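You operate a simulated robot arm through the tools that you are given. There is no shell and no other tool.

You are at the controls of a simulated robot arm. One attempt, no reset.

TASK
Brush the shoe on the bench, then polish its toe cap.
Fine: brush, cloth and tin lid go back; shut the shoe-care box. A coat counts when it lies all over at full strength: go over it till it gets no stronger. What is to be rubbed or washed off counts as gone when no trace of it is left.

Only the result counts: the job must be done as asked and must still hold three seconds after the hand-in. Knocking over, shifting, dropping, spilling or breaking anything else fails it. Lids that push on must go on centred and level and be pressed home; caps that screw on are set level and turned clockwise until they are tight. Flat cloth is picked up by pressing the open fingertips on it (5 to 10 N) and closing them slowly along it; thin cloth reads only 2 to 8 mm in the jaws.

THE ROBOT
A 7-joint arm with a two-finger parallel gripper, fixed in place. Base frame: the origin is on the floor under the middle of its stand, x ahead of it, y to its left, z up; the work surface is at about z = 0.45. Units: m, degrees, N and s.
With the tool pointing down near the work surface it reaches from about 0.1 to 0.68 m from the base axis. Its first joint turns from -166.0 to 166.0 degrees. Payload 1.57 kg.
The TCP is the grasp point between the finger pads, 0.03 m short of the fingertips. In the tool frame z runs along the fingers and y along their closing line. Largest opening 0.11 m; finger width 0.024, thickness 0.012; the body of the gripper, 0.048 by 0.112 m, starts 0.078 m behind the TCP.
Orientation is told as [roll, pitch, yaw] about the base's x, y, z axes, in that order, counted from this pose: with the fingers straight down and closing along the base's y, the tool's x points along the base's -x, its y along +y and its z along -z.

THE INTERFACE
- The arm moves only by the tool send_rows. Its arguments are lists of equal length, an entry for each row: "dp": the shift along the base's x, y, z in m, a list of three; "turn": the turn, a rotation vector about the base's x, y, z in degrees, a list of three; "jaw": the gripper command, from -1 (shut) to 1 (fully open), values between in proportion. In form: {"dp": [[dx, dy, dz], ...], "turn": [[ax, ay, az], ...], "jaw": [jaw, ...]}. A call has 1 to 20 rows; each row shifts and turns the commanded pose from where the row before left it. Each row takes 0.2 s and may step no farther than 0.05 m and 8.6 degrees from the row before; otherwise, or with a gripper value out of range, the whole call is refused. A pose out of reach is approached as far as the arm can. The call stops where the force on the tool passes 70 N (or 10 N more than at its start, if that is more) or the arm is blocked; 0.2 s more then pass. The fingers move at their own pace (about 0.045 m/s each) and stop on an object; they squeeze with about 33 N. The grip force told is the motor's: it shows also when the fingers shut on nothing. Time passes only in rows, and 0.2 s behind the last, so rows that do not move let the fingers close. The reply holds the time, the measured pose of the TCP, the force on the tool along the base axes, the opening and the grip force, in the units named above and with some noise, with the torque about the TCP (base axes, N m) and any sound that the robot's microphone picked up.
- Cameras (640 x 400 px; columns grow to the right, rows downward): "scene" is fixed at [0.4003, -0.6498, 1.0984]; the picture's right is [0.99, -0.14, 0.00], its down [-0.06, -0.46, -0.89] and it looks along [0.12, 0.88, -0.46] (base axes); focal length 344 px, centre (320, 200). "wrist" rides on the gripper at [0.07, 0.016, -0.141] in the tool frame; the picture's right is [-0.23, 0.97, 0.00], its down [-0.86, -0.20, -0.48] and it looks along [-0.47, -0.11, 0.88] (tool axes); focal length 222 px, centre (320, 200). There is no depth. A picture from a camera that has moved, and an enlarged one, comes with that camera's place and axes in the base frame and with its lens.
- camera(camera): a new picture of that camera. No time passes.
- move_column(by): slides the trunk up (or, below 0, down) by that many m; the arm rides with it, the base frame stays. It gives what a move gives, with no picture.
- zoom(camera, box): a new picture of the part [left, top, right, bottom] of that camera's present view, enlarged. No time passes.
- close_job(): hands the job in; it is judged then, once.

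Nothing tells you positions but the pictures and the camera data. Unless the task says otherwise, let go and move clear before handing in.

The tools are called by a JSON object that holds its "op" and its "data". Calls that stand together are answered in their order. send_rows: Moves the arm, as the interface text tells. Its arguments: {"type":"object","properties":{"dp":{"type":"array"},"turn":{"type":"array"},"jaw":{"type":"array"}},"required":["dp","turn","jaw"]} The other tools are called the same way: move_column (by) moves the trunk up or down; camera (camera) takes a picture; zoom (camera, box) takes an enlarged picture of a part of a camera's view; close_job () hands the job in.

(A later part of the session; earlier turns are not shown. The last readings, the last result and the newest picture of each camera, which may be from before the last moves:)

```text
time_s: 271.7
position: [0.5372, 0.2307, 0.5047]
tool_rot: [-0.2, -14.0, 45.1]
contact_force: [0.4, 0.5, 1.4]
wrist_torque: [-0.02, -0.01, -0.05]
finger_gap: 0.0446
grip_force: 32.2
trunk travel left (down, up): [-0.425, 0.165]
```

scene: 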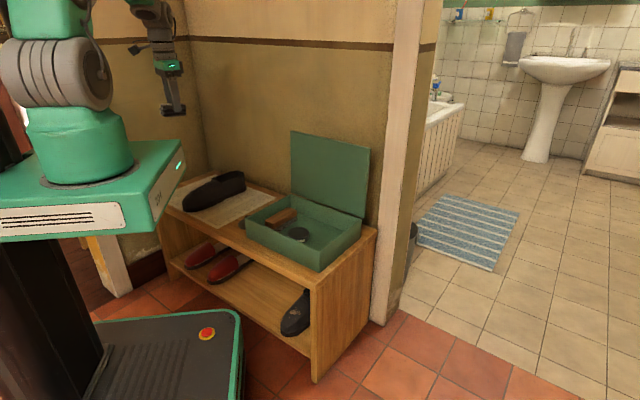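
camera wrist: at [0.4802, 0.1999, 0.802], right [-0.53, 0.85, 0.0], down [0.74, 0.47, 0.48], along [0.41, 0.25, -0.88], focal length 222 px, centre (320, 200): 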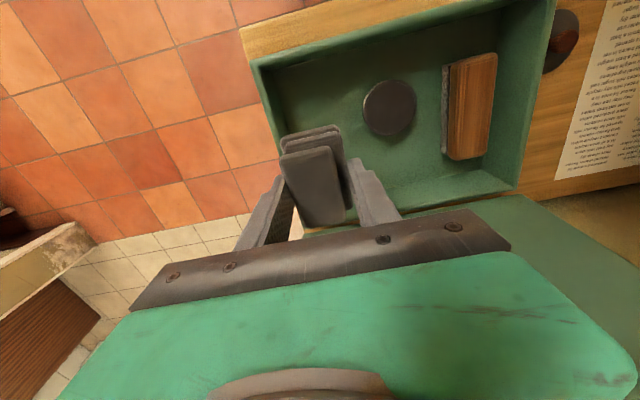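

{"op": "send_rows", "data": {"dp": [[0, 0, -0.0015], [0, 0, 0]], "turn": [[0, 0, 0], [0, 0, 0]], "jaw": [-1, -1]}}

{"op": "zoom", "data": {"camera": "scene", "box": [290, 190, 360, 255]}}

```text
time_s: 272.3
position: [0.5384, 0.232, 0.5046]
tool_rot: [0.0, -14.0, 45.1]
contact_force: [0.1, 0.5, 0.1]
wrist_torque: [0.01, 0.01, 0.0]
finger_gap: 0.0449
grip_force: 33.1
trunk travel left (down, up): [-0.425, 0.165]
```

```text
6.15 times, centred on (325, 222) of scene
camera zoom: at [0.4003, -0.6498, 1.0984], right [0.99, -0.14, 0.0], down [-0.06, -0.46, -0.89], along [0.12, 0.88, -0.46], focal length 2118 px, centre (289, 62)
```

zoom: 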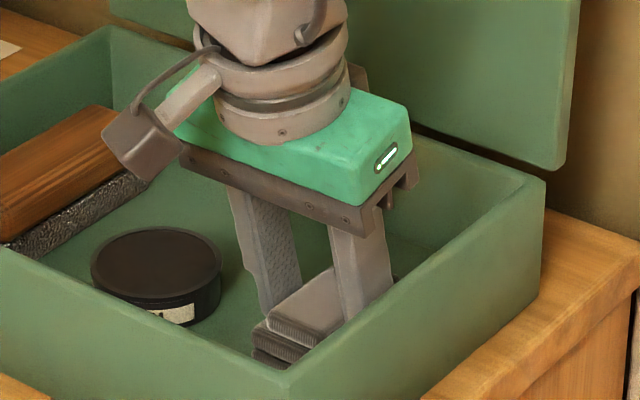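

{"op": "send_rows", "data": {"dp": [[0, 0, -0.002], [0, 0, 0]], "turn": [[0, 0, 0], [0, 0, 0]], "jaw": [-1, -1]}}

{"op": "send_rows", "data": {"dp": [[0, 0, -0.0015], [0, 0, 0]], "turn": [[0, 0, 0], [0, 0, 0]], "jaw": [-1, -1]}}

```text
time_s: 272.9
position: [0.5381, 0.2322, 0.5027]
tool_rot: [-0.1, -14.1, 45.2]
contact_force: [-1.0, -1.3, 4.8]
wrist_torque: [0.12, -0.05, 0.0]
finger_gap: 0.0448
grip_force: 32.9
trunk travel left (down, up): [-0.425, 0.165]
```

```text
time_s: 273.5
position: [0.5383, 0.2324, 0.5026]
tool_rot: [-0.1, -14.2, 45.3]
contact_force: [-5.0, -0.9, 14.8]
wrist_torque: [0.42, -0.24, 0.1]
finger_gap: 0.0446
grip_force: 32.5
trunk travel left (down, up): [-0.425, 0.165]
```

The cloth is down. Opening the jaws and withdrawing along the fingers.

{"op": "send_rows", "data": {"dp": [[0, 0, 0.001], [0, 0, 0], [0, 0, 0], [-0.0017, -0.0017, 0.0097], [-0.0034, -0.0034, 0.0194], [-0.005, -0.005, 0.029], [-0.006, -0.006, 0.035], [-0.006, -0.006, 0.035]], "turn": [[0, 0, 0], [0, 0, 0], [0, 0, 0], [0, 0, 0], [0, 0, 0], [0, 0, 0], [0, 0, 0], [0, 0, 0]], "jaw": [-0.1, -0.05, -0.05, -0.05, -0.05, -0.05, -0.05, -0.05]}}

{"op": "zoom", "data": {"camera": "scene", "box": [240, 170, 370, 270]}}

{"op": "camera", "data": {"camera": "wrist"}}

```text
time_s: 275.3
position: [0.5152, 0.2101, 0.6312]
tool_rot: [-0.1, -14.0, 45.1]
contact_force: [-0.9, 0.0, 0.1]
wrist_torque: [-0.01, 0.03, -0.03]
finger_gap: 0.0523
grip_force: 0.0
trunk travel left (down, up): [-0.425, 0.165]
```

```text
4.00 times, centred on (305, 220) of scene
camera zoom: at [0.4003, -0.6498, 1.0984], right [0.99, -0.14, 0.0], down [-0.06, -0.46, -0.89], along [0.12, 0.88, -0.46], focal length 1376 px, centre (380, 120)
```

zoom: 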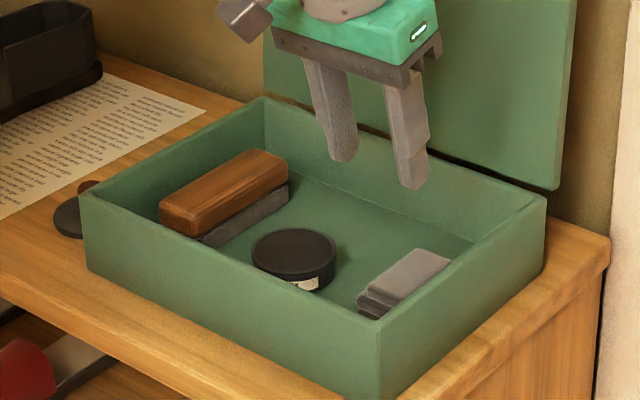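

```text
taken
camera wrist: at [0.4326, 0.1504, 0.7498], right [-0.53, 0.84, 0.05], down [0.64, 0.37, 0.67], along [0.55, 0.39, -0.74], focal length 222 px, centre (320, 200)
```

wrist: 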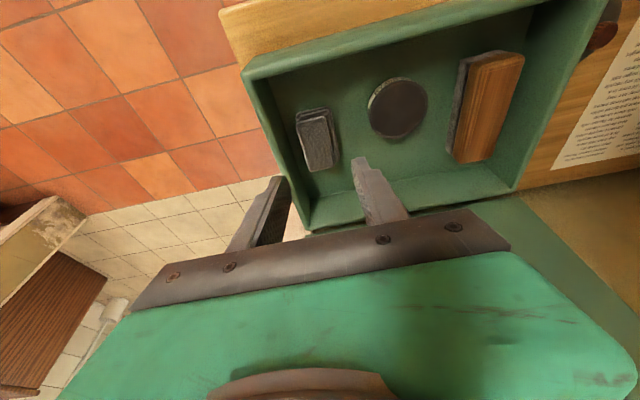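

The cloth is back as it was. Next is the tin lid from the bench.

{"op": "send_rows", "data": {"dp": [[0, 0, 0.03], [0, 0, 0.03], [-0.0326, 0.0305, 0], [-0.0326, 0.0305, 0], [-0.0326, 0.0305, 0], [-0.0326, 0.0305, 0], [-0.0326, 0.0305, 0], [-0.0326, 0.0305, 0], [-0.0326, 0.0305, 0], [0, 0, -0.04], [0, 0, -0.03], [0, 0, 0]], "turn": [[-4.95, 4.95, 0], [-4.95, 4.95, 0], [0, 0, 0], [0, 0, 0], [0, 0, 0], [0, 0, 0], [0, 0, 0], [0, 0, 0], [0, 0, 0], [0, 0, 0], [0, 0, 0], [0, 0, 0]], "jaw": [-0.2, -0.2, -0.2, -0.2, -0.2, -0.2, -0.2, -0.2, -0.2, -0.2, -0.2, -0.2]}}

{"op": "zoom", "data": {"camera": "wrist", "box": [230, 80, 420, 220]}}

{"op": "camera", "data": {"camera": "scene"}}

```text
time_s: 277.9
position: [0.2863, 0.4215, 0.6203]
tool_rot: [0.0, 0.0, 45.1]
contact_force: [0.4, -0.2, 0.3]
wrist_torque: [0.01, 0.01, -0.01]
finger_gap: 0.044
grip_force: 0.0
trunk travel left (down, up): [-0.425, 0.165]
```

```text
2.86 times, centred on (325, 150) of wrist
camera zoom: at [0.226, 0.3851, 0.7599], right [-0.53, 0.85, 0.0], down [0.74, 0.47, 0.48], along [0.41, 0.25, -0.88], focal length 635 px, centre (306, 343)
```

zoom: 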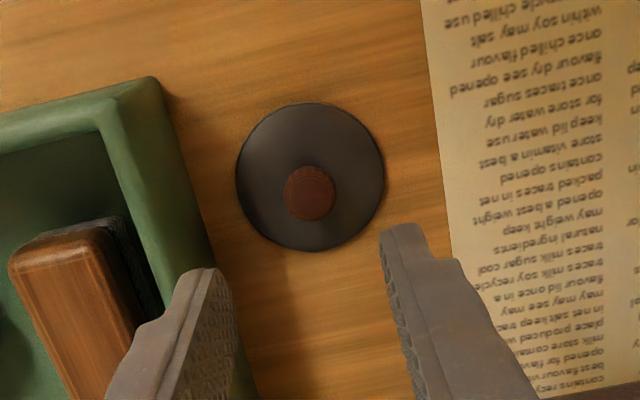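

```text
taken
```

scene: 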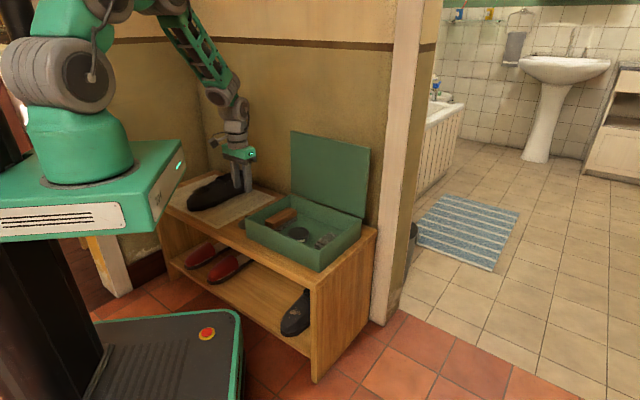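

{"op": "send_rows", "data": {"dp": [[0.001, 0.0015, -0.035], [0.001, 0.001, -0.035], [0, 0, -0.03], [0, 0, -0.015], [0, 0, -0.006], [0, 0, 0]], "turn": [[0, 0, 0], [0, 0, 0], [0, 0, 0], [0, 0, 0], [0, 0, 0], [0, 0, 0]], "jaw": [-0.2, -0.2, -0.2, -0.2, -0.2, -0.2]}}

{"op": "zoom", "data": {"camera": "wrist", "box": [230, 80, 420, 220]}}

```text
time_s: 279.3
position: [0.2891, 0.425, 0.4981]
tool_rot: [0.0, 0.0, 45.0]
contact_force: [0.3, 0.6, -0.4]
wrist_torque: [0.02, -0.04, 0.0]
finger_gap: 0.0441
grip_force: 0.0
trunk travel left (down, up): [-0.425, 0.165]
```

```text
2.86 times, centred on (325, 150) of wrist
camera zoom: at [0.23, 0.3877, 0.6388], right [-0.53, 0.85, 0.0], down [0.74, 0.47, 0.48], along [0.41, 0.25, -0.88], focal length 635 px, centre (306, 343)
```

zoom: 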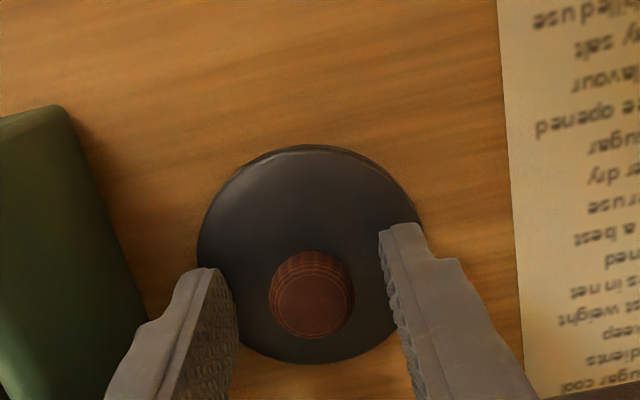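

{"op": "send_rows", "data": {"dp": [[-0.001, -0.001, 0], [0, 0, 0], [0, 0, 0], [0, 0, 0], [0, 0, 0]], "turn": [[0, 0, 0], [0, 0, 0], [0, 0, 0], [0, 0, 0], [0, 0, 0]], "jaw": [-0.2, -1, -1, -1, -1]}}

{"op": "send_rows", "data": {"dp": [[0, 0, 0.01], [0, 0, 0.03], [0, 0, 0.045], [0, 0, 0.045], [0, 0, 0.045], [0, 0, 0]], "turn": [[0, 0, 0], [0, 0, 0], [0, 0, 0], [0, 0, 0], [0, 0, 0], [0, 0, 0]], "jaw": [-1, -1, -1, -1, -1, -1]}}

{"op": "zoom", "data": {"camera": "scene", "box": [220, 130, 340, 240]}}

{"op": "zoom", "data": {"camera": "wrist", "box": [230, 80, 420, 220]}}

```text
time_s: 280.5
position: [0.2889, 0.4234, 0.4981]
tool_rot: [0.1, -0.1, 45.1]
contact_force: [-0.5, -0.1, 0.8]
wrist_torque: [0.03, 0.03, 0.03]
finger_gap: 0.0224
grip_force: 33.1
trunk travel left (down, up): [-0.425, 0.165]
```

```text
time_s: 281.9
position: [0.2893, 0.4248, 0.6747]
tool_rot: [-0.1, 0.0, 45.1]
contact_force: [-1.1, 0.2, -0.5]
wrist_torque: [0.0, 0.04, -0.01]
finger_gap: 0.0221
grip_force: 33.0
trunk travel left (down, up): [-0.425, 0.165]
```

```text
3.64 times, centred on (280, 185) of scene
camera zoom: at [0.4003, -0.6498, 1.0984], right [0.99, -0.14, 0.0], down [-0.06, -0.46, -0.89], along [0.12, 0.88, -0.46], focal length 1251 px, centre (466, 254)
```

zoom: 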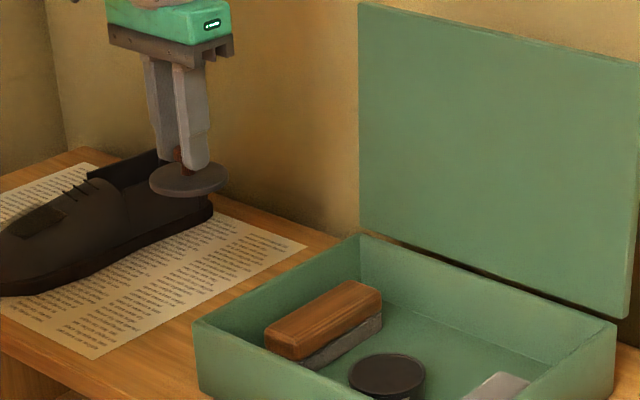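

```text
2.86 times, centred on (325, 150) of wrist
camera zoom: at [0.2299, 0.388, 0.8137], right [-0.53, 0.85, 0.0], down [0.74, 0.47, 0.48], along [0.41, 0.25, -0.88], focal length 635 px, centre (306, 343)
```

zoom: 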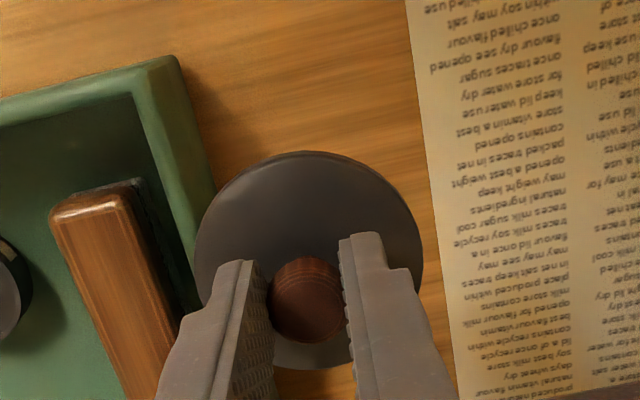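

The lid is held level. I'll carry it over the tin and measure the alignment.

{"op": "send_rows", "data": {"dp": [[0.0334, -0.0259, 0], [0.0334, -0.0259, 0], [0.0334, -0.0259, 0], [0.0334, -0.0259, 0], [0.0334, -0.0259, 0], [0, 0, -0.03], [0, 0, 0]], "turn": [[0, 0, 0], [0, 0, 0], [0, 0, 0], [0, 0, 0], [0, 0, 0], [0, 0, 0], [0, 0, 0]], "jaw": [-1, -1, -1, -1, -1, -1, -1]}}

{"op": "zoom", "data": {"camera": "wrist", "box": [230, 80, 420, 220]}}

{"op": "zoom", "data": {"camera": "scene", "box": [265, 170, 345, 245]}}

```text
time_s: 283.5
position: [0.4555, 0.2974, 0.6428]
tool_rot: [0.1, -0.1, 45.3]
contact_force: [-0.2, 0.6, 0.0]
wrist_torque: [-0.01, -0.03, 0.01]
finger_gap: 0.0221
grip_force: 33.5
trunk travel left (down, up): [-0.425, 0.165]
```

```text
2.86 times, centred on (325, 150) of wrist
camera zoom: at [0.3957, 0.2595, 0.7834], right [-0.53, 0.85, 0.0], down [0.74, 0.47, 0.48], along [0.41, 0.25, -0.88], focal length 635 px, centre (306, 343)
```

zoom: 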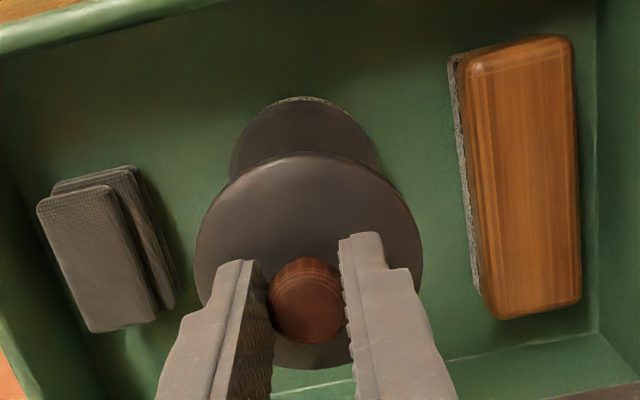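

```text
5.33 times, centred on (305, 208) of scene
camera zoom: at [0.4003, -0.6498, 1.0984], right [0.99, -0.14, 0.0], down [-0.06, -0.46, -0.89], along [0.12, 0.88, -0.46], focal length 1835 px, centre (400, 160)
```

zoom: 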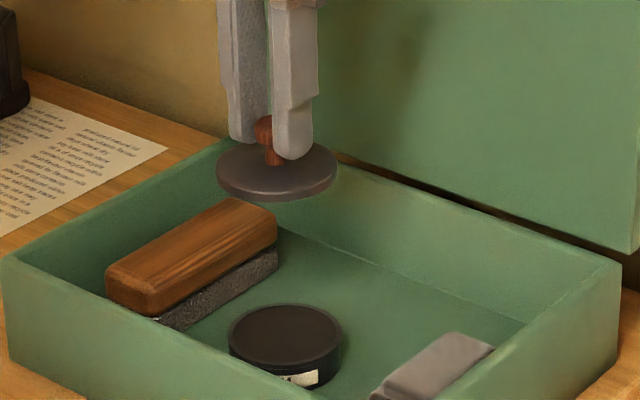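

{"op": "send_rows", "data": {"dp": [[0, -0.001, -0.03], [0, 0, -0.03], [0, 0, -0.025], [0, 0, 0]], "turn": [[0, 0, 0], [0, 0, 0], [0, 0, 0], [0, 0, 0]], "jaw": [-1, -1, -1, -1]}}

{"op": "zoom", "data": {"camera": "wrist", "box": [230, 80, 420, 220]}}

{"op": "zoom", "data": {"camera": "scene", "box": [280, 195, 335, 245]}}

```text
time_s: 284.5
position: [0.4568, 0.2934, 0.5593]
tool_rot: [0.1, 0.0, 45.1]
contact_force: [0.2, 0.2, 0.2]
wrist_torque: [0.0, 0.01, -0.03]
finger_gap: 0.0216
grip_force: 33.2
trunk travel left (down, up): [-0.425, 0.165]
```

```text
2.86 times, centred on (325, 150) of wrist
camera zoom: at [0.3965, 0.2566, 0.6987], right [-0.53, 0.85, 0.0], down [0.74, 0.47, 0.48], along [0.41, 0.25, -0.88], focal length 635 px, centre (306, 343)
```

zoom: 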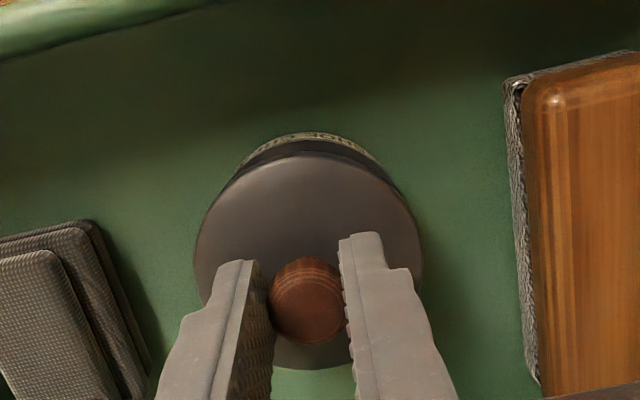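

```text
8.00 times, centred on (308, 220) of scene
camera zoom: at [0.4003, -0.6498, 1.0984], right [0.99, -0.14, 0.0], down [-0.06, -0.46, -0.89], along [0.12, 0.88, -0.46], focal length 2753 px, centre (420, 40)
```

zoom: 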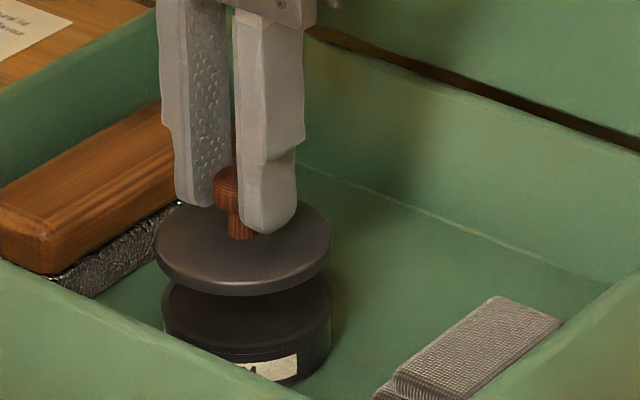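

{"op": "zoom", "data": {"camera": "wrist", "box": [285, 115, 365, 175]}}

{"op": "zoom", "data": {"camera": "scene", "box": [288, 212, 324, 246]}}

```text
6.67 times, centred on (325, 145) of wrist
camera zoom: at [0.3965, 0.2566, 0.6987], right [-0.53, 0.85, 0.0], down [0.74, 0.47, 0.48], along [0.41, 0.25, -0.88], focal length 1481 px, centre (287, 567)
```

zoom: 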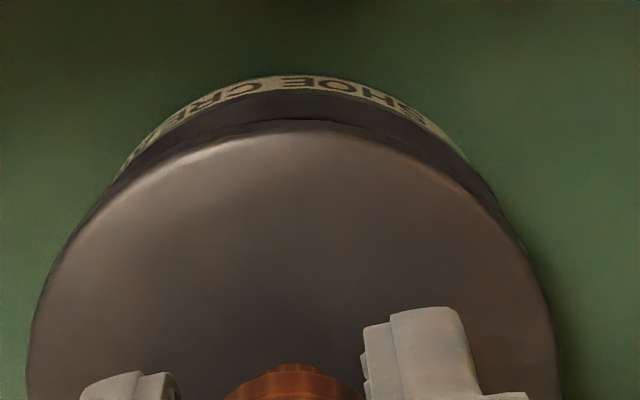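

```text
11.76 times, centred on (306, 229) of scene
camera zoom: at [0.4003, -0.6498, 1.0984], right [0.99, -0.14, 0.0], down [-0.06, -0.46, -0.89], along [0.12, 0.88, -0.46], focal length 4048 px, centre (485, -141)
```

zoom: 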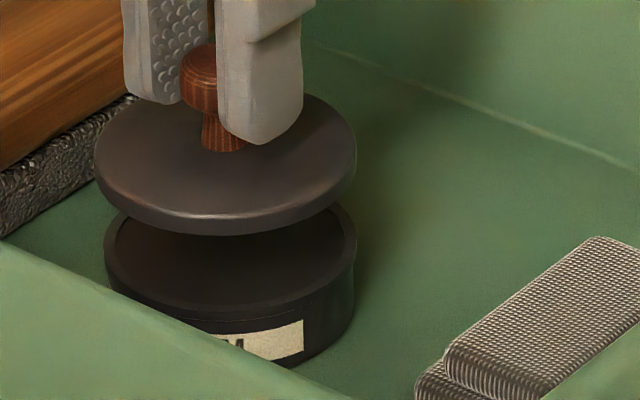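

Alignment is within about a millimetre. I'll shift +1 mm toward the wall, then lower and press it home.

{"op": "send_rows", "data": {"dp": [[0.0008, 0.0008, -0.008], [0, 0, -0.006], [0, 0, 0]], "turn": [[0, 0, 0], [0, 0, 0], [0, 0, 0]], "jaw": [-1, -1, -1]}}

{"op": "zoom", "data": {"camera": "scene", "box": [288, 212, 324, 246]}}

{"op": "zoom", "data": {"camera": "wrist", "box": [285, 115, 365, 175]}}

```text
time_s: 285.3
position: [0.4569, 0.2948, 0.5449]
tool_rot: [0.0, 0.0, 45.2]
contact_force: [-0.3, -0.2, -0.3]
wrist_torque: [0.0, 0.04, 0.0]
finger_gap: 0.022
grip_force: 32.7
trunk travel left (down, up): [-0.425, 0.165]
```

```text
11.76 times, centred on (306, 229) of scene
camera zoom: at [0.4003, -0.6498, 1.0984], right [0.99, -0.14, 0.0], down [-0.06, -0.46, -0.89], along [0.12, 0.88, -0.46], focal length 4048 px, centre (485, -141)
```

zoom: 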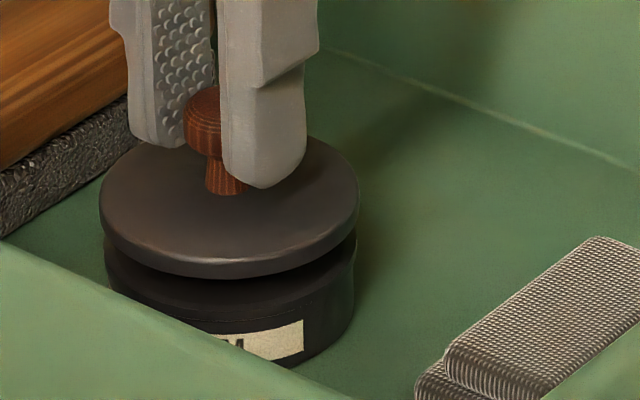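

```text
6.67 times, centred on (325, 145) of wrist
camera zoom: at [0.3971, 0.2572, 0.6844], right [-0.53, 0.85, 0.0], down [0.74, 0.47, 0.48], along [0.41, 0.25, -0.88], focal length 1481 px, centre (287, 567)
```

zoom: 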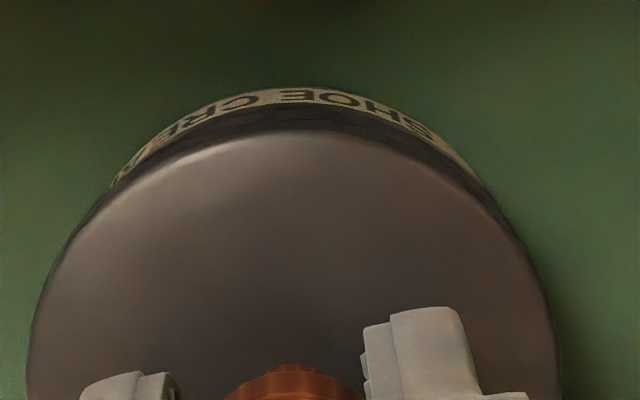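

{"op": "send_rows", "data": {"dp": [[0, 0, -0.005], [0, 0, -0.003], [0, 0, 0]], "turn": [[0, 0, 0], [0, 0, 0], [0, 0, 0]], "jaw": [-1, -1, -1]}}

{"op": "send_rows", "data": {"dp": [[0, 0, -0.003], [0, 0, 0]], "turn": [[0, 0, 0], [0, 0, 0]], "jaw": [-1, -1]}}

{"op": "zoom", "data": {"camera": "scene", "box": [288, 212, 324, 246]}}

```text
time_s: 286.1
position: [0.4564, 0.2948, 0.5357]
tool_rot: [0.1, 0.0, 45.1]
contact_force: [0.6, 0.3, -0.5]
wrist_torque: [0.01, -0.01, -0.01]
finger_gap: 0.0218
grip_force: 33.0
trunk travel left (down, up): [-0.425, 0.165]
```

```text
time_s: 286.7
position: [0.4553, 0.2953, 0.5337]
tool_rot: [0.0, 0.1, 45.1]
contact_force: [-0.7, -0.2, -1.0]
wrist_torque: [0.0, 0.01, -0.01]
finger_gap: 0.0218
grip_force: 32.9
trunk travel left (down, up): [-0.425, 0.165]
```

```text
11.76 times, centred on (306, 229) of scene
camera zoom: at [0.4003, -0.6498, 1.0984], right [0.99, -0.14, 0.0], down [-0.06, -0.46, -0.89], along [0.12, 0.88, -0.46], focal length 4048 px, centre (485, -141)
```

zoom: 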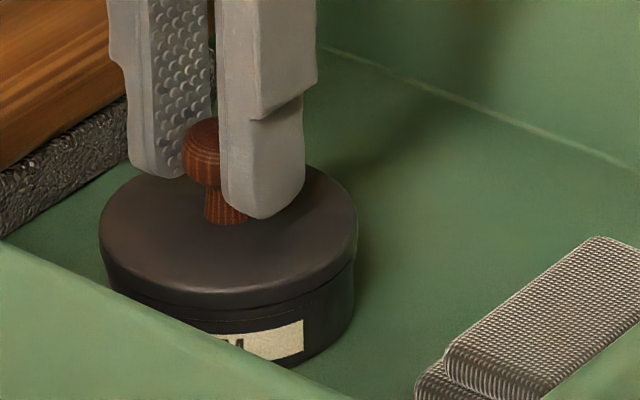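

{"op": "send_rows", "data": {"dp": [[0, 0, -0.002], [0, 0, 0]], "turn": [[0, 0, 0], [0, 0, 0]], "jaw": [-1, -1]}}

{"op": "send_rows", "data": {"dp": [[0, 0, -0.002], [0, 0, 0]], "turn": [[0, 0, 0], [0, 0, 0]], "jaw": [-1, -1]}}

{"op": "send_rows", "data": {"dp": [[0, 0, -0.002], [0, 0, 0]], "turn": [[0, 0, 0], [0, 0, 0]], "jaw": [-1, -1]}}

```text
time_s: 287.3
position: [0.4564, 0.2946, 0.5319]
tool_rot: [-0.1, 0.0, 45.1]
contact_force: [-1.5, -3.6, 12.1]
wrist_torque: [-0.16, 0.07, -0.01]
finger_gap: 0.0223
grip_force: 33.1
trunk travel left (down, up): [-0.425, 0.165]
heard: snap
```

```text
time_s: 287.9
position: [0.4565, 0.2942, 0.5323]
tool_rot: [-0.2, -0.3, 45.1]
contact_force: [-6.4, -8.6, 37.2]
wrist_torque: [-0.17, 0.14, 0.0]
finger_gap: 0.0221
grip_force: 33.1
trunk travel left (down, up): [-0.425, 0.165]
```

```text
time_s: 288.5
position: [0.4583, 0.2958, 0.5299]
tool_rot: [-0.1, -0.4, 45.1]
contact_force: [-3.0, -4.5, 38.5]
wrist_torque: [0.09, -0.13, 0.03]
finger_gap: 0.0222
grip_force: 33.2
trunk travel left (down, up): [-0.425, 0.165]
```

A snap was heard, so the lid is home. I'll relieve the pressure, release the knob and rise.

{"op": "send_rows", "data": {"dp": [[0, 0, 0.004], [0, 0, 0], [0, 0, 0], [0, 0, 0], [0, 0, 0.01], [0, 0, 0.03], [0, 0, 0.04], [0, 0, 0.04], [0, 0, 0.04]], "turn": [[0, 0, 0], [0, 0, 0], [0, 0, 0], [0, 0, 0], [0, 0, 0], [0, 0, 0], [0, 0, 0], [0, 0, 0], [0, 0, 0]], "jaw": [-1, -0.5, -0.2, -0.2, -0.2, -0.2, -0.2, -0.2, -0.2]}}

{"op": "zoom", "data": {"camera": "scene", "box": [240, 190, 370, 270]}}

{"op": "zoom", "data": {"camera": "scene", "box": [284, 206, 328, 246]}}

{"op": "camera", "data": {"camera": "wrist"}}

```text
time_s: 290.5
position: [0.4542, 0.2947, 0.693]
tool_rot: [0.1, 0.0, 45.2]
contact_force: [-0.4, 0.7, -0.3]
wrist_torque: [0.02, 0.01, -0.02]
finger_gap: 0.044
grip_force: 0.1
trunk travel left (down, up): [-0.425, 0.165]
```

```text
4.92 times, centred on (305, 230) of scene
camera zoom: at [0.4003, -0.6498, 1.0984], right [0.99, -0.14, 0.0], down [-0.06, -0.46, -0.89], along [0.12, 0.88, -0.46], focal length 1694 px, centre (394, 52)
```

zoom: 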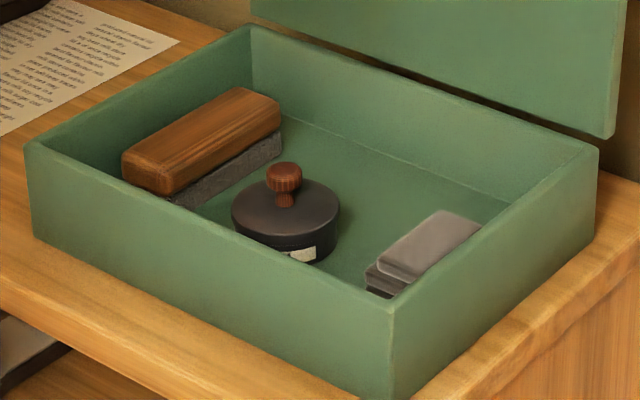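

```text
10.00 times, centred on (306, 226) of scene
camera zoom: at [0.4003, -0.6498, 1.0984], right [0.99, -0.14, 0.0], down [-0.06, -0.46, -0.89], along [0.12, 0.88, -0.46], focal length 3441 px, centre (460, -60)
```

zoom: 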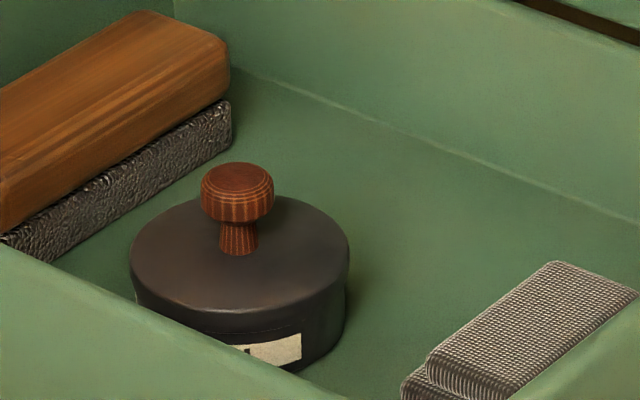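

```text
taken
camera wrist: at [0.3953, 0.2577, 0.8327], right [-0.53, 0.85, 0.0], down [0.74, 0.47, 0.48], along [0.41, 0.25, -0.88], focal length 222 px, centre (320, 200)
```

wrist: 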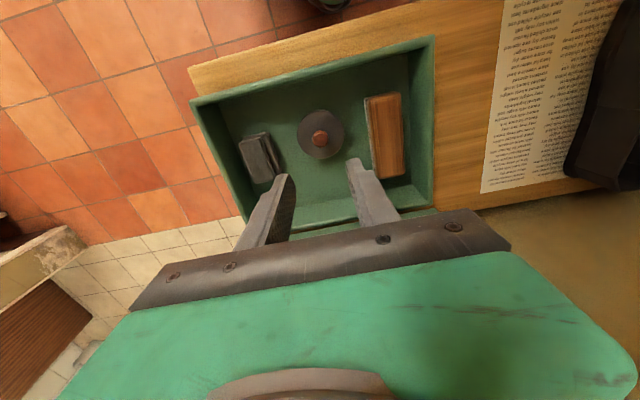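

Brush, cloth and tin with its lid are all back in place. Now I'll close the box, swinging the lid down by its handle. First I'll rise, turn the hand back to yaw −45°, and go above the handle.

{"op": "send_rows", "data": {"dp": [[0, 0, 0.045], [0, 0, 0.045], [0, 0, 0.045], [0, 0, 0.03], [0.007, 0.006, 0], [0.007, 0.006, 0], [0.007, 0.006, 0], [0.007, 0.006, 0], [0.007, 0.006, 0], [0.007, 0.006, 0], [0.007, 0.006, 0], [0.007, 0.006, 0], [0.007, 0.006, 0], [0.007, 0.006, 0], [0.007, 0.006, 0], [0, 0, 0]], "turn": [[0, 0, 0], [0, 0, 0], [0, 0, 0], [0, 0, 0], [0, 0, -8.2], [0, 0, -8.2], [0, 0, -8.2], [0, 0, -8.2], [0, 0, -8.2], [0, 0, -8.2], [0, 0, -8.2], [0, 0, -8.2], [0, 0, -8.2], [0, 0, -8.2], [0, 0, -8.2], [0, 0, 0]], "jaw": [-0.4, -0.5, -0.53, -0.53, -0.53, -0.53, -0.53, -0.53, -0.53, -0.53, -0.53, -0.53, -0.53, -0.53, -0.53, -0.53]}}

{"op": "camera", "data": {"camera": "wrist"}}

{"op": "camera", "data": {"camera": "scene"}}

```text
time_s: 293.9
position: [0.5333, 0.3604, 0.8557]
tool_rot: [-0.1, 0.0, -45.0]
contact_force: [0.1, -0.5, -1.0]
wrist_torque: [-0.02, 0.01, 0.01]
finger_gap: 0.026
grip_force: 0.1
trunk travel left (down, up): [-0.425, 0.165]
```

```text
taken
camera wrist: at [0.4966, 0.4222, 0.9968], right [0.85, 0.53, 0.0], down [0.46, -0.75, 0.48], along [0.25, -0.41, -0.88], focal length 222 px, centre (320, 200)
```

wrist: 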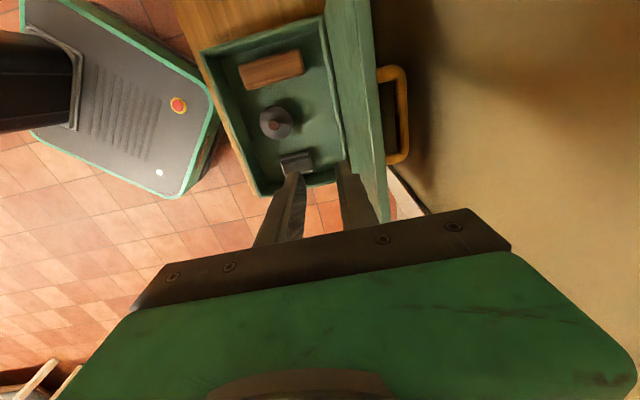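

```text
taken
```

scene: 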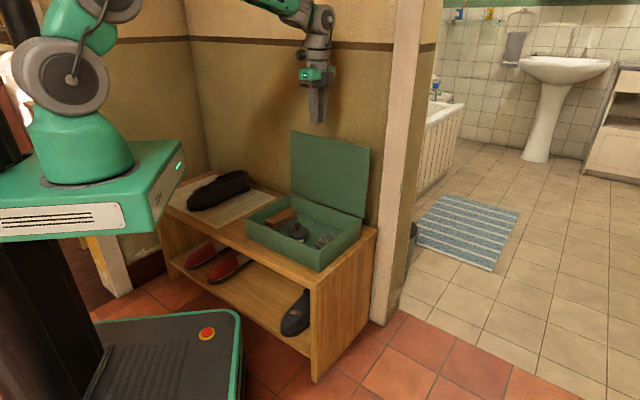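

{"op": "send_rows", "data": {"dp": [[0.0284, 0.0326, 0], [0.0284, 0.0326, 0], [0, 0, 0]], "turn": [[5.09, -5.09, 0], [0, 0, 0], [0, 0, 0]], "jaw": [-0.53, -0.53, -0.53]}}

{"op": "camera", "data": {"camera": "wrist"}}

{"op": "zoom", "data": {"camera": "wrist", "box": [220, 60, 420, 220]}}

```text
time_s: 294.7
position: [0.5865, 0.426, 0.8574]
tool_rot: [7.1, 0.0, -45.0]
contact_force: [0.8, 0.4, 0.1]
wrist_torque: [-0.03, 0.01, 0.01]
finger_gap: 0.026
grip_force: 0.0
trunk travel left (down, up): [-0.425, 0.165]
```

```text
taken
camera wrist: at [0.5387, 0.4752, 0.9984], right [0.84, 0.52, 0.12], down [0.42, -0.79, 0.45], along [0.33, -0.33, -0.88], focal length 222 px, centre (320, 200)
```

wrist: 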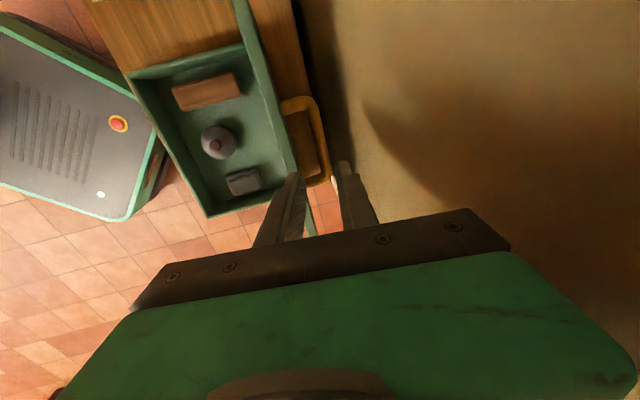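

```text
2.50 times, centred on (320, 140) of wrist
camera zoom: at [0.5387, 0.4752, 0.9984], right [0.84, 0.52, 0.12], down [0.42, -0.79, 0.45], along [0.33, -0.33, -0.88], focal length 555 px, centre (320, 350)
```

zoom: 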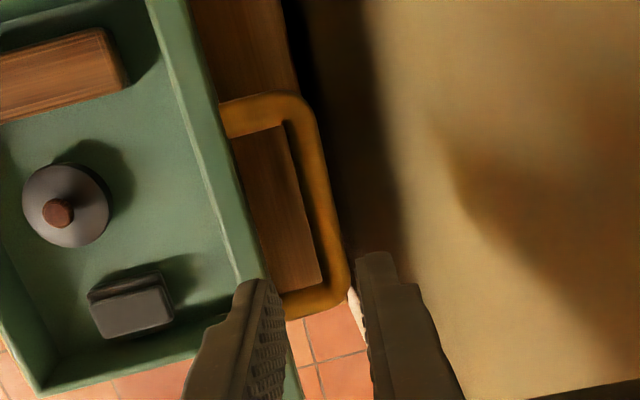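

{"op": "zoom", "data": {"camera": "wrist", "box": [270, 85, 360, 185]}}

{"op": "zoom", "data": {"camera": "scene", "box": [270, 100, 390, 220]}}

```text
4.00 times, centred on (315, 135) of wrist
camera zoom: at [0.5387, 0.4752, 0.9984], right [0.84, 0.52, 0.12], down [0.42, -0.79, 0.45], along [0.33, -0.33, -0.88], focal length 888 px, centre (340, 460)
```

zoom: 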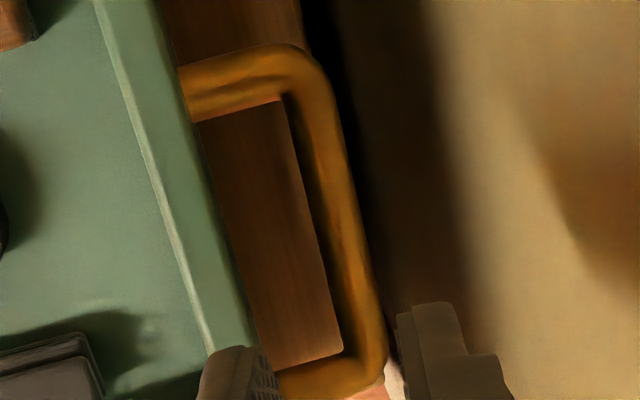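

```text
3.33 times, centred on (330, 160) of scene
camera zoom: at [0.4003, -0.6498, 1.0984], right [0.99, -0.14, 0.0], down [-0.06, -0.46, -0.89], along [0.12, 0.88, -0.46], focal length 1147 px, centre (287, 333)
```

zoom: 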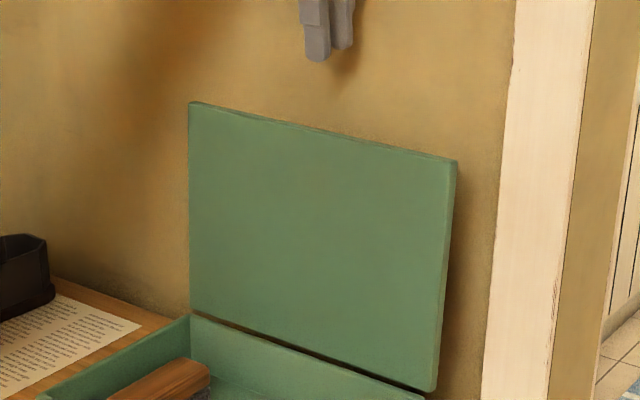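

The bar lines up with the jaws to about a millimetre. I'll slide down along the finger axis with a narrow gap.

{"op": "send_rows", "data": {"dp": [[0.001, 0.001, -0.011], [0.001, 0.001, -0.011], [0.001, 0.001, -0.011], [0.001, 0.001, -0.011], [0.001, 0.001, -0.011], [0.001, 0.001, -0.011], [0, 0, 0]], "turn": [[0, 0, 0], [0, 0, 0], [0, 0, 0], [0, 0, 0], [0, 0, 0], [0, 0, 0], [0, 0, 0]], "jaw": [-0.59, -0.59, -0.59, -0.59, -0.59, -0.59, -0.59]}}

{"op": "zoom", "data": {"camera": "wrist", "box": [240, 85, 400, 215]}}

```text
time_s: 296.3
position: [0.594, 0.4332, 0.7901]
tool_rot: [7.1, 0.0, -45.1]
contact_force: [-0.9, -0.4, -0.6]
wrist_torque: [0.02, -0.01, 0.01]
finger_gap: 0.0227
grip_force: 0.0
trunk travel left (down, up): [-0.425, 0.165]
```

```text
3.08 times, centred on (320, 150) of wrist
camera zoom: at [0.5456, 0.4814, 0.9313], right [0.84, 0.52, 0.12], down [0.42, -0.79, 0.45], along [0.33, -0.33, -0.88], focal length 684 px, centre (320, 354)
```

zoom: 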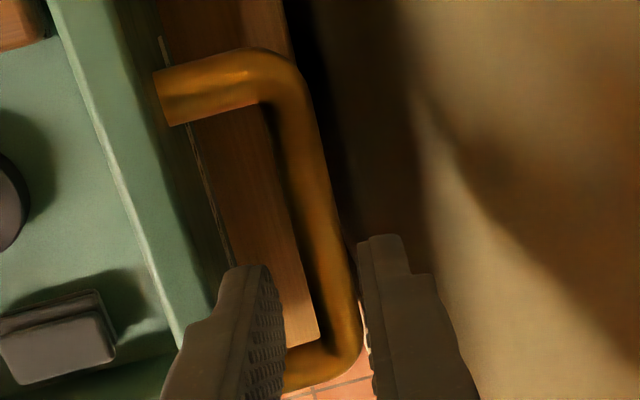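

{"op": "send_rows", "data": {"dp": [[0.001, 0.001, -0.011], [0.001, 0.001, -0.011], [0.001, 0.001, -0.011], [0.001, 0.001, -0.011], [0, 0, 0]], "turn": [[0, 0, 0], [0, 0, 0], [0, 0, 0], [0, 0, 0], [0, 0, 0]], "jaw": [-0.59, -0.59, -0.59, -0.59, -0.59]}}

{"op": "zoom", "data": {"camera": "wrist", "box": [240, 85, 400, 215]}}

```text
time_s: 297.5
position: [0.5984, 0.4367, 0.7469]
tool_rot: [7.1, 0.1, -45.2]
contact_force: [1.0, -0.4, 0.2]
wrist_torque: [0.03, 0.0, 0.0]
finger_gap: 0.0225
grip_force: 0.0
trunk travel left (down, up): [-0.425, 0.165]
```

```text
3.08 times, centred on (320, 150) of wrist
camera zoom: at [0.5496, 0.4855, 0.8878], right [0.84, 0.52, 0.12], down [0.42, -0.79, 0.45], along [0.33, -0.33, -0.88], focal length 684 px, centre (320, 354)
```

zoom: 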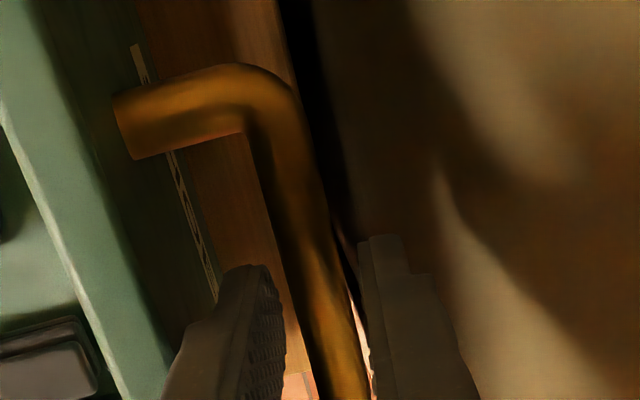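

{"op": "send_rows", "data": {"dp": [[0.001, 0.001, -0.011], [0.001, 0.001, -0.011], [0, 0, 0]], "turn": [[0, 0, 0], [0, 0, 0], [0, 0, 0]], "jaw": [-0.59, -0.59, -0.59]}}

{"op": "zoom", "data": {"camera": "wrist", "box": [240, 85, 400, 215]}}

{"op": "zoom", "data": {"camera": "scene", "box": [270, 110, 370, 220]}}

```text
time_s: 298.3
position: [0.5999, 0.4389, 0.7265]
tool_rot: [7.1, 0.0, -45.0]
contact_force: [-6.1, -8.1, 3.9]
wrist_torque: [0.8, -0.59, 0.21]
finger_gap: 0.0226
grip_force: 0.1
trunk travel left (down, up): [-0.425, 0.165]
```

```text
3.08 times, centred on (320, 150) of wrist
camera zoom: at [0.5518, 0.4868, 0.8669], right [0.84, 0.52, 0.12], down [0.42, -0.79, 0.45], along [0.33, -0.33, -0.88], focal length 684 px, centre (320, 354)
```

zoom: 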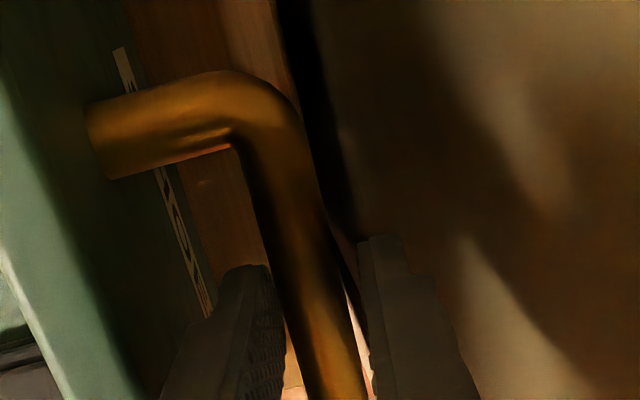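

```text
3.64 times, centred on (320, 165) of scene
camera zoom: at [0.4003, -0.6498, 1.0984], right [0.99, -0.14, 0.0], down [-0.06, -0.46, -0.89], along [0.12, 0.88, -0.46], focal length 1251 px, centre (320, 327)
```

zoom: 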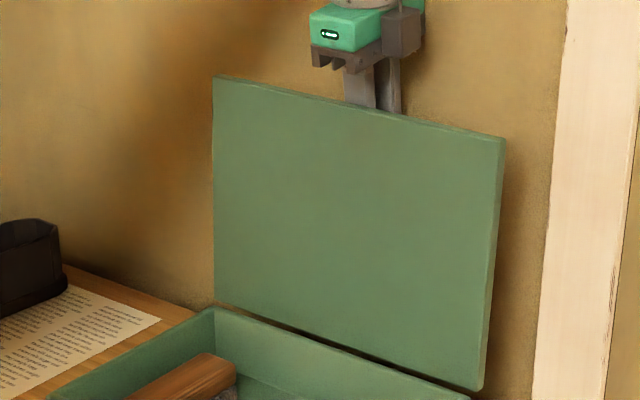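

{"op": "send_rows", "data": {"dp": [[-0.0015, -0.0015, -0.002], [0, 0, 0], [0, 0, 0], [0, 0, 0]], "turn": [[0, 0, 0], [0, 0, 0], [0, 0, 0], [0, 0, 0]], "jaw": [-0.59, -1, -1, -1]}}

```text
time_s: 299.3
position: [0.5997, 0.437, 0.7221]
tool_rot: [7.1, -0.1, -45.1]
contact_force: [-1.9, 3.4, -3.4]
wrist_torque: [0.13, 0.0, 0.04]
finger_gap: 0.0159
grip_force: 31.5
trunk travel left (down, up): [-0.425, 0.165]
```

The handle is gripped. I'll reverse the opening arc, first down to about 70°.

{"op": "send_rows", "data": {"dp": [[-0.0077, -0.0078, 0.003], [-0.0123, -0.0123, 0.003], [-0.0124, -0.0124, 0.002], [-0.0126, -0.0126, 0.0005], [-0.0124, -0.0124, -0.0005]], "turn": [[2.05, -2.05, 0], [3.11, -3.11, 0], [3.11, -3.11, 0], [3.11, -3.11, 0], [3.11, -3.11, 0]], "jaw": [-1, -1, -1, -1, -1]}}

{"op": "zoom", "data": {"camera": "scene", "box": [220, 110, 380, 270]}}

```text
time_s: 300.5
position: [0.5422, 0.3796, 0.7297]
tool_rot: [27.7, 0.0, -45.2]
contact_force: [-9.5, 6.8, 2.1]
wrist_torque: [0.05, 0.3, 0.26]
finger_gap: 0.0155
grip_force: 31.2
trunk travel left (down, up): [-0.425, 0.165]
```

```text
2.50 times, centred on (300, 190) of scene
camera zoom: at [0.4003, -0.6498, 1.0984], right [0.99, -0.14, 0.0], down [-0.06, -0.46, -0.89], along [0.12, 0.88, -0.46], focal length 860 px, centre (370, 225)
```

zoom: 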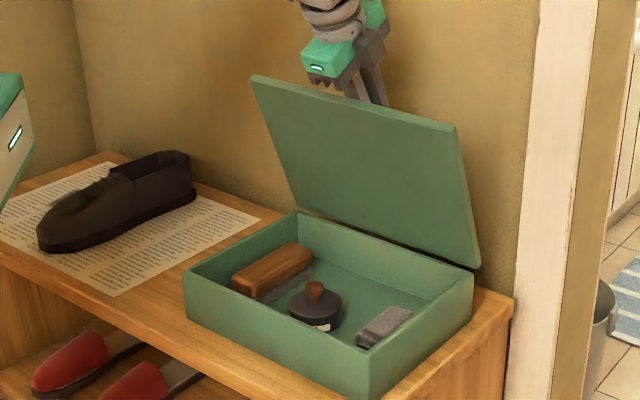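

{"op": "send_rows", "data": {"dp": [[-0.0131, -0.0117, -0.0029], [-0.0128, -0.0114, -0.0044], [-0.0118, -0.0118, -0.0058], [-0.0114, -0.0114, -0.0073]], "turn": [[3.11, -3.11, 0], [3.11, -3.11, 0], [3.11, -3.11, 0], [3.11, -3.11, 0]], "jaw": [-1, -1, -1, -1]}}

{"op": "send_rows", "data": {"dp": [[-0.0104, -0.0104, -0.008], [-0.0099, -0.0099, -0.0092], [-0.0093, -0.0093, -0.0104], [-0.0086, -0.0086, -0.0114], [-0.0079, -0.0079, -0.0126], [-0.0071, -0.0071, -0.0134]], "turn": [[0, 0, 0], [0, 0, 0], [0, 0, 0], [0, 0, 0], [0, 0, 0], [0, 0, 0]], "jaw": [-1, -1, -1, -1, -1, -1]}}

{"op": "zoom", "data": {"camera": "scene", "box": [220, 130, 380, 280]}}

```text
time_s: 301.5
position: [0.4951, 0.3321, 0.7095]
tool_rot: [45.2, -0.1, -45.2]
contact_force: [6.6, -7.5, -2.6]
wrist_torque: [-0.32, -0.01, -0.07]
finger_gap: 0.0157
grip_force: 31.6
trunk travel left (down, up): [-0.425, 0.165]
```

```text
time_s: 302.9
position: [0.4402, 0.2802, 0.6443]
tool_rot: [45.3, 0.1, -45.0]
contact_force: [9.7, -9.1, -1.4]
wrist_torque: [0.08, 0.01, 0.16]
finger_gap: 0.0156
grip_force: 31.4
trunk travel left (down, up): [-0.425, 0.165]
```

```text
2.67 times, centred on (300, 205) of scene
camera zoom: at [0.4003, -0.6498, 1.0984], right [0.99, -0.14, 0.0], down [-0.06, -0.46, -0.89], along [0.12, 0.88, -0.46], focal length 918 px, centre (373, 187)
```

zoom: 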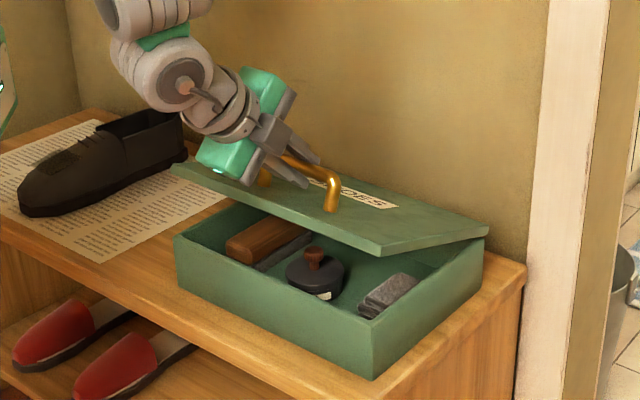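

{"op": "send_rows", "data": {"dp": [[-0.0055, -0.0069, -0.0142], [-0.0046, -0.006, -0.015], [-0.0044, -0.0044, -0.0156]], "turn": [[0, 0, 0], [0, 0, 0], [0, 0, 0]], "jaw": [-1, -1, -1]}}

{"op": "send_rows", "data": {"dp": [[-0.0017, -0.0017, -0.008], [-0.0013, -0.0013, -0.006], [0, 0, 0]], "turn": [[0, 0, 0], [0, 0, 0], [0, 0, 0]], "jaw": [-1, -1, -1]}}

{"op": "zoom", "data": {"camera": "scene", "box": [220, 150, 380, 280]}}

```text
time_s: 303.7
position: [0.4234, 0.2639, 0.5975]
tool_rot: [45.0, 0.3, -44.9]
contact_force: [-8.7, 16.8, -3.8]
wrist_torque: [0.31, 0.37, 0.67]
finger_gap: 0.0157
grip_force: 31.6
trunk travel left (down, up): [-0.425, 0.165]
```

```text
time_s: 304.5
position: [0.4212, 0.2594, 0.5852]
tool_rot: [45.4, 0.1, -45.0]
contact_force: [-20.6, 15.3, 8.3]
wrist_torque: [0.16, 0.1, 0.29]
finger_gap: 0.0158
grip_force: 30.9
trunk travel left (down, up): [-0.425, 0.165]
```

```text
3.08 times, centred on (300, 215) of scene
camera zoom: at [0.4003, -0.6498, 1.0984], right [0.99, -0.14, 0.0], down [-0.06, -0.46, -0.89], along [0.12, 0.88, -0.46], focal length 1059 px, centre (382, 154)
```

zoom: 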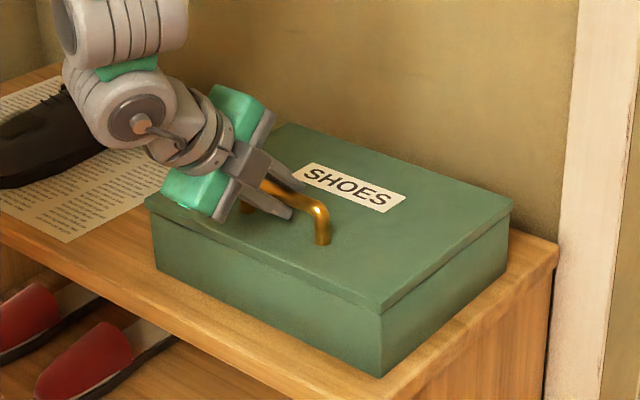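

The lid is down. I'll relieve the sideways tension, press lightly to make sure it's shut, then let go.

{"op": "send_rows", "data": {"dp": [[-0.0012, 0.0012, 0], [0, 0, -0.002], [0, 0, 0]], "turn": [[0, 0, 0], [0, 0, 0], [0, 0, 0]], "jaw": [-1, -1, -1]}}

{"op": "zoom", "data": {"camera": "scene", "box": [240, 180, 370, 275]}}

```text
time_s: 305.3
position: [0.4216, 0.2605, 0.5851]
tool_rot: [45.5, -0.1, -45.1]
contact_force: [-15.9, -0.4, 21.9]
wrist_torque: [0.07, -0.13, -0.01]
finger_gap: 0.0157
grip_force: 31.8
trunk travel left (down, up): [-0.425, 0.165]
```

```text
4.21 times, centred on (305, 228) of scene
camera zoom: at [0.4003, -0.6498, 1.0984], right [0.99, -0.14, 0.0], down [-0.06, -0.46, -0.89], along [0.12, 0.88, -0.46], focal length 1449 px, centre (383, 84)
```

zoom: 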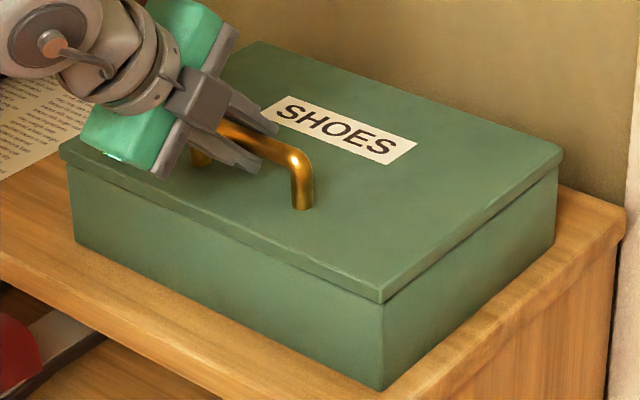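

{"op": "send_rows", "data": {"dp": [[0, 0, 0.002], [0, 0, 0], [0, 0, 0], [0, 0, 0]], "turn": [[0, 0, 0], [0, 0, 0], [0, 0, 0], [0, 0, 0]], "jaw": [-1, -0.5, -0.45, -0.45]}}

{"op": "send_rows", "data": {"dp": [[-0.004, -0.004, 0.0057], [-0.005, -0.005, 0.007], [-0.01, -0.01, 0.0141], [-0.015, -0.015, 0.0212], [-0.015, -0.015, 0.0212], [-0.01, -0.01, 0.03]], "turn": [[0, 0, 0], [0, 0, 0], [0, 0, 0], [0, 0, 0], [0, 0, 0], [0, 0, 0]], "jaw": [-0.45, -0.45, -0.45, -0.45, -0.45, -0.45]}}

{"op": "camera", "data": {"camera": "scene"}}

{"op": "zoom", "data": {"camera": "scene", "box": [150, 150, 390, 300]}}

```text
time_s: 306.3
position: [0.4214, 0.2608, 0.5853]
tool_rot: [45.2, 0.0, -45.1]
contact_force: [-0.9, 0.5, -0.4]
wrist_torque: [0.01, 0.02, -0.04]
finger_gap: 0.0304
grip_force: 0.0
trunk travel left (down, up): [-0.425, 0.165]
```

```text
time_s: 307.7
position: [0.363, 0.2016, 0.6863]
tool_rot: [45.3, -0.1, -45.0]
contact_force: [0.6, -0.3, 0.1]
wrist_torque: [-0.02, -0.01, -0.01]
finger_gap: 0.0304
grip_force: 0.0
trunk travel left (down, up): [-0.425, 0.165]
```

```text
taken
```

scene: 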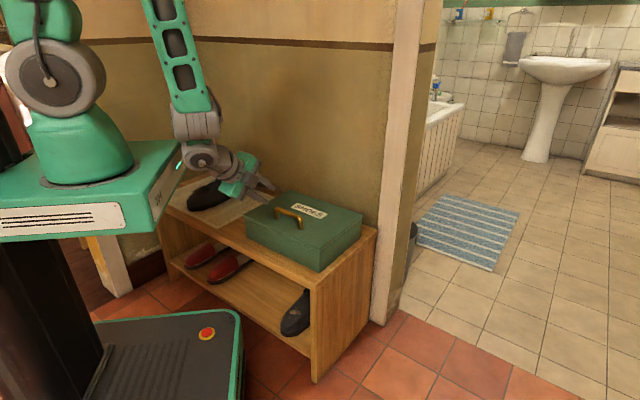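

```text
2.67 times, centred on (270, 225) of scene
camera zoom: at [0.4003, -0.6498, 1.0984], right [0.99, -0.14, 0.0], down [-0.06, -0.46, -0.89], along [0.12, 0.88, -0.46], focal length 918 px, centre (453, 133)
```

zoom: 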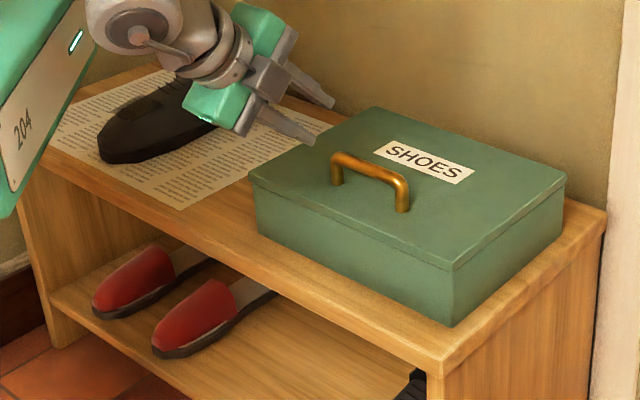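

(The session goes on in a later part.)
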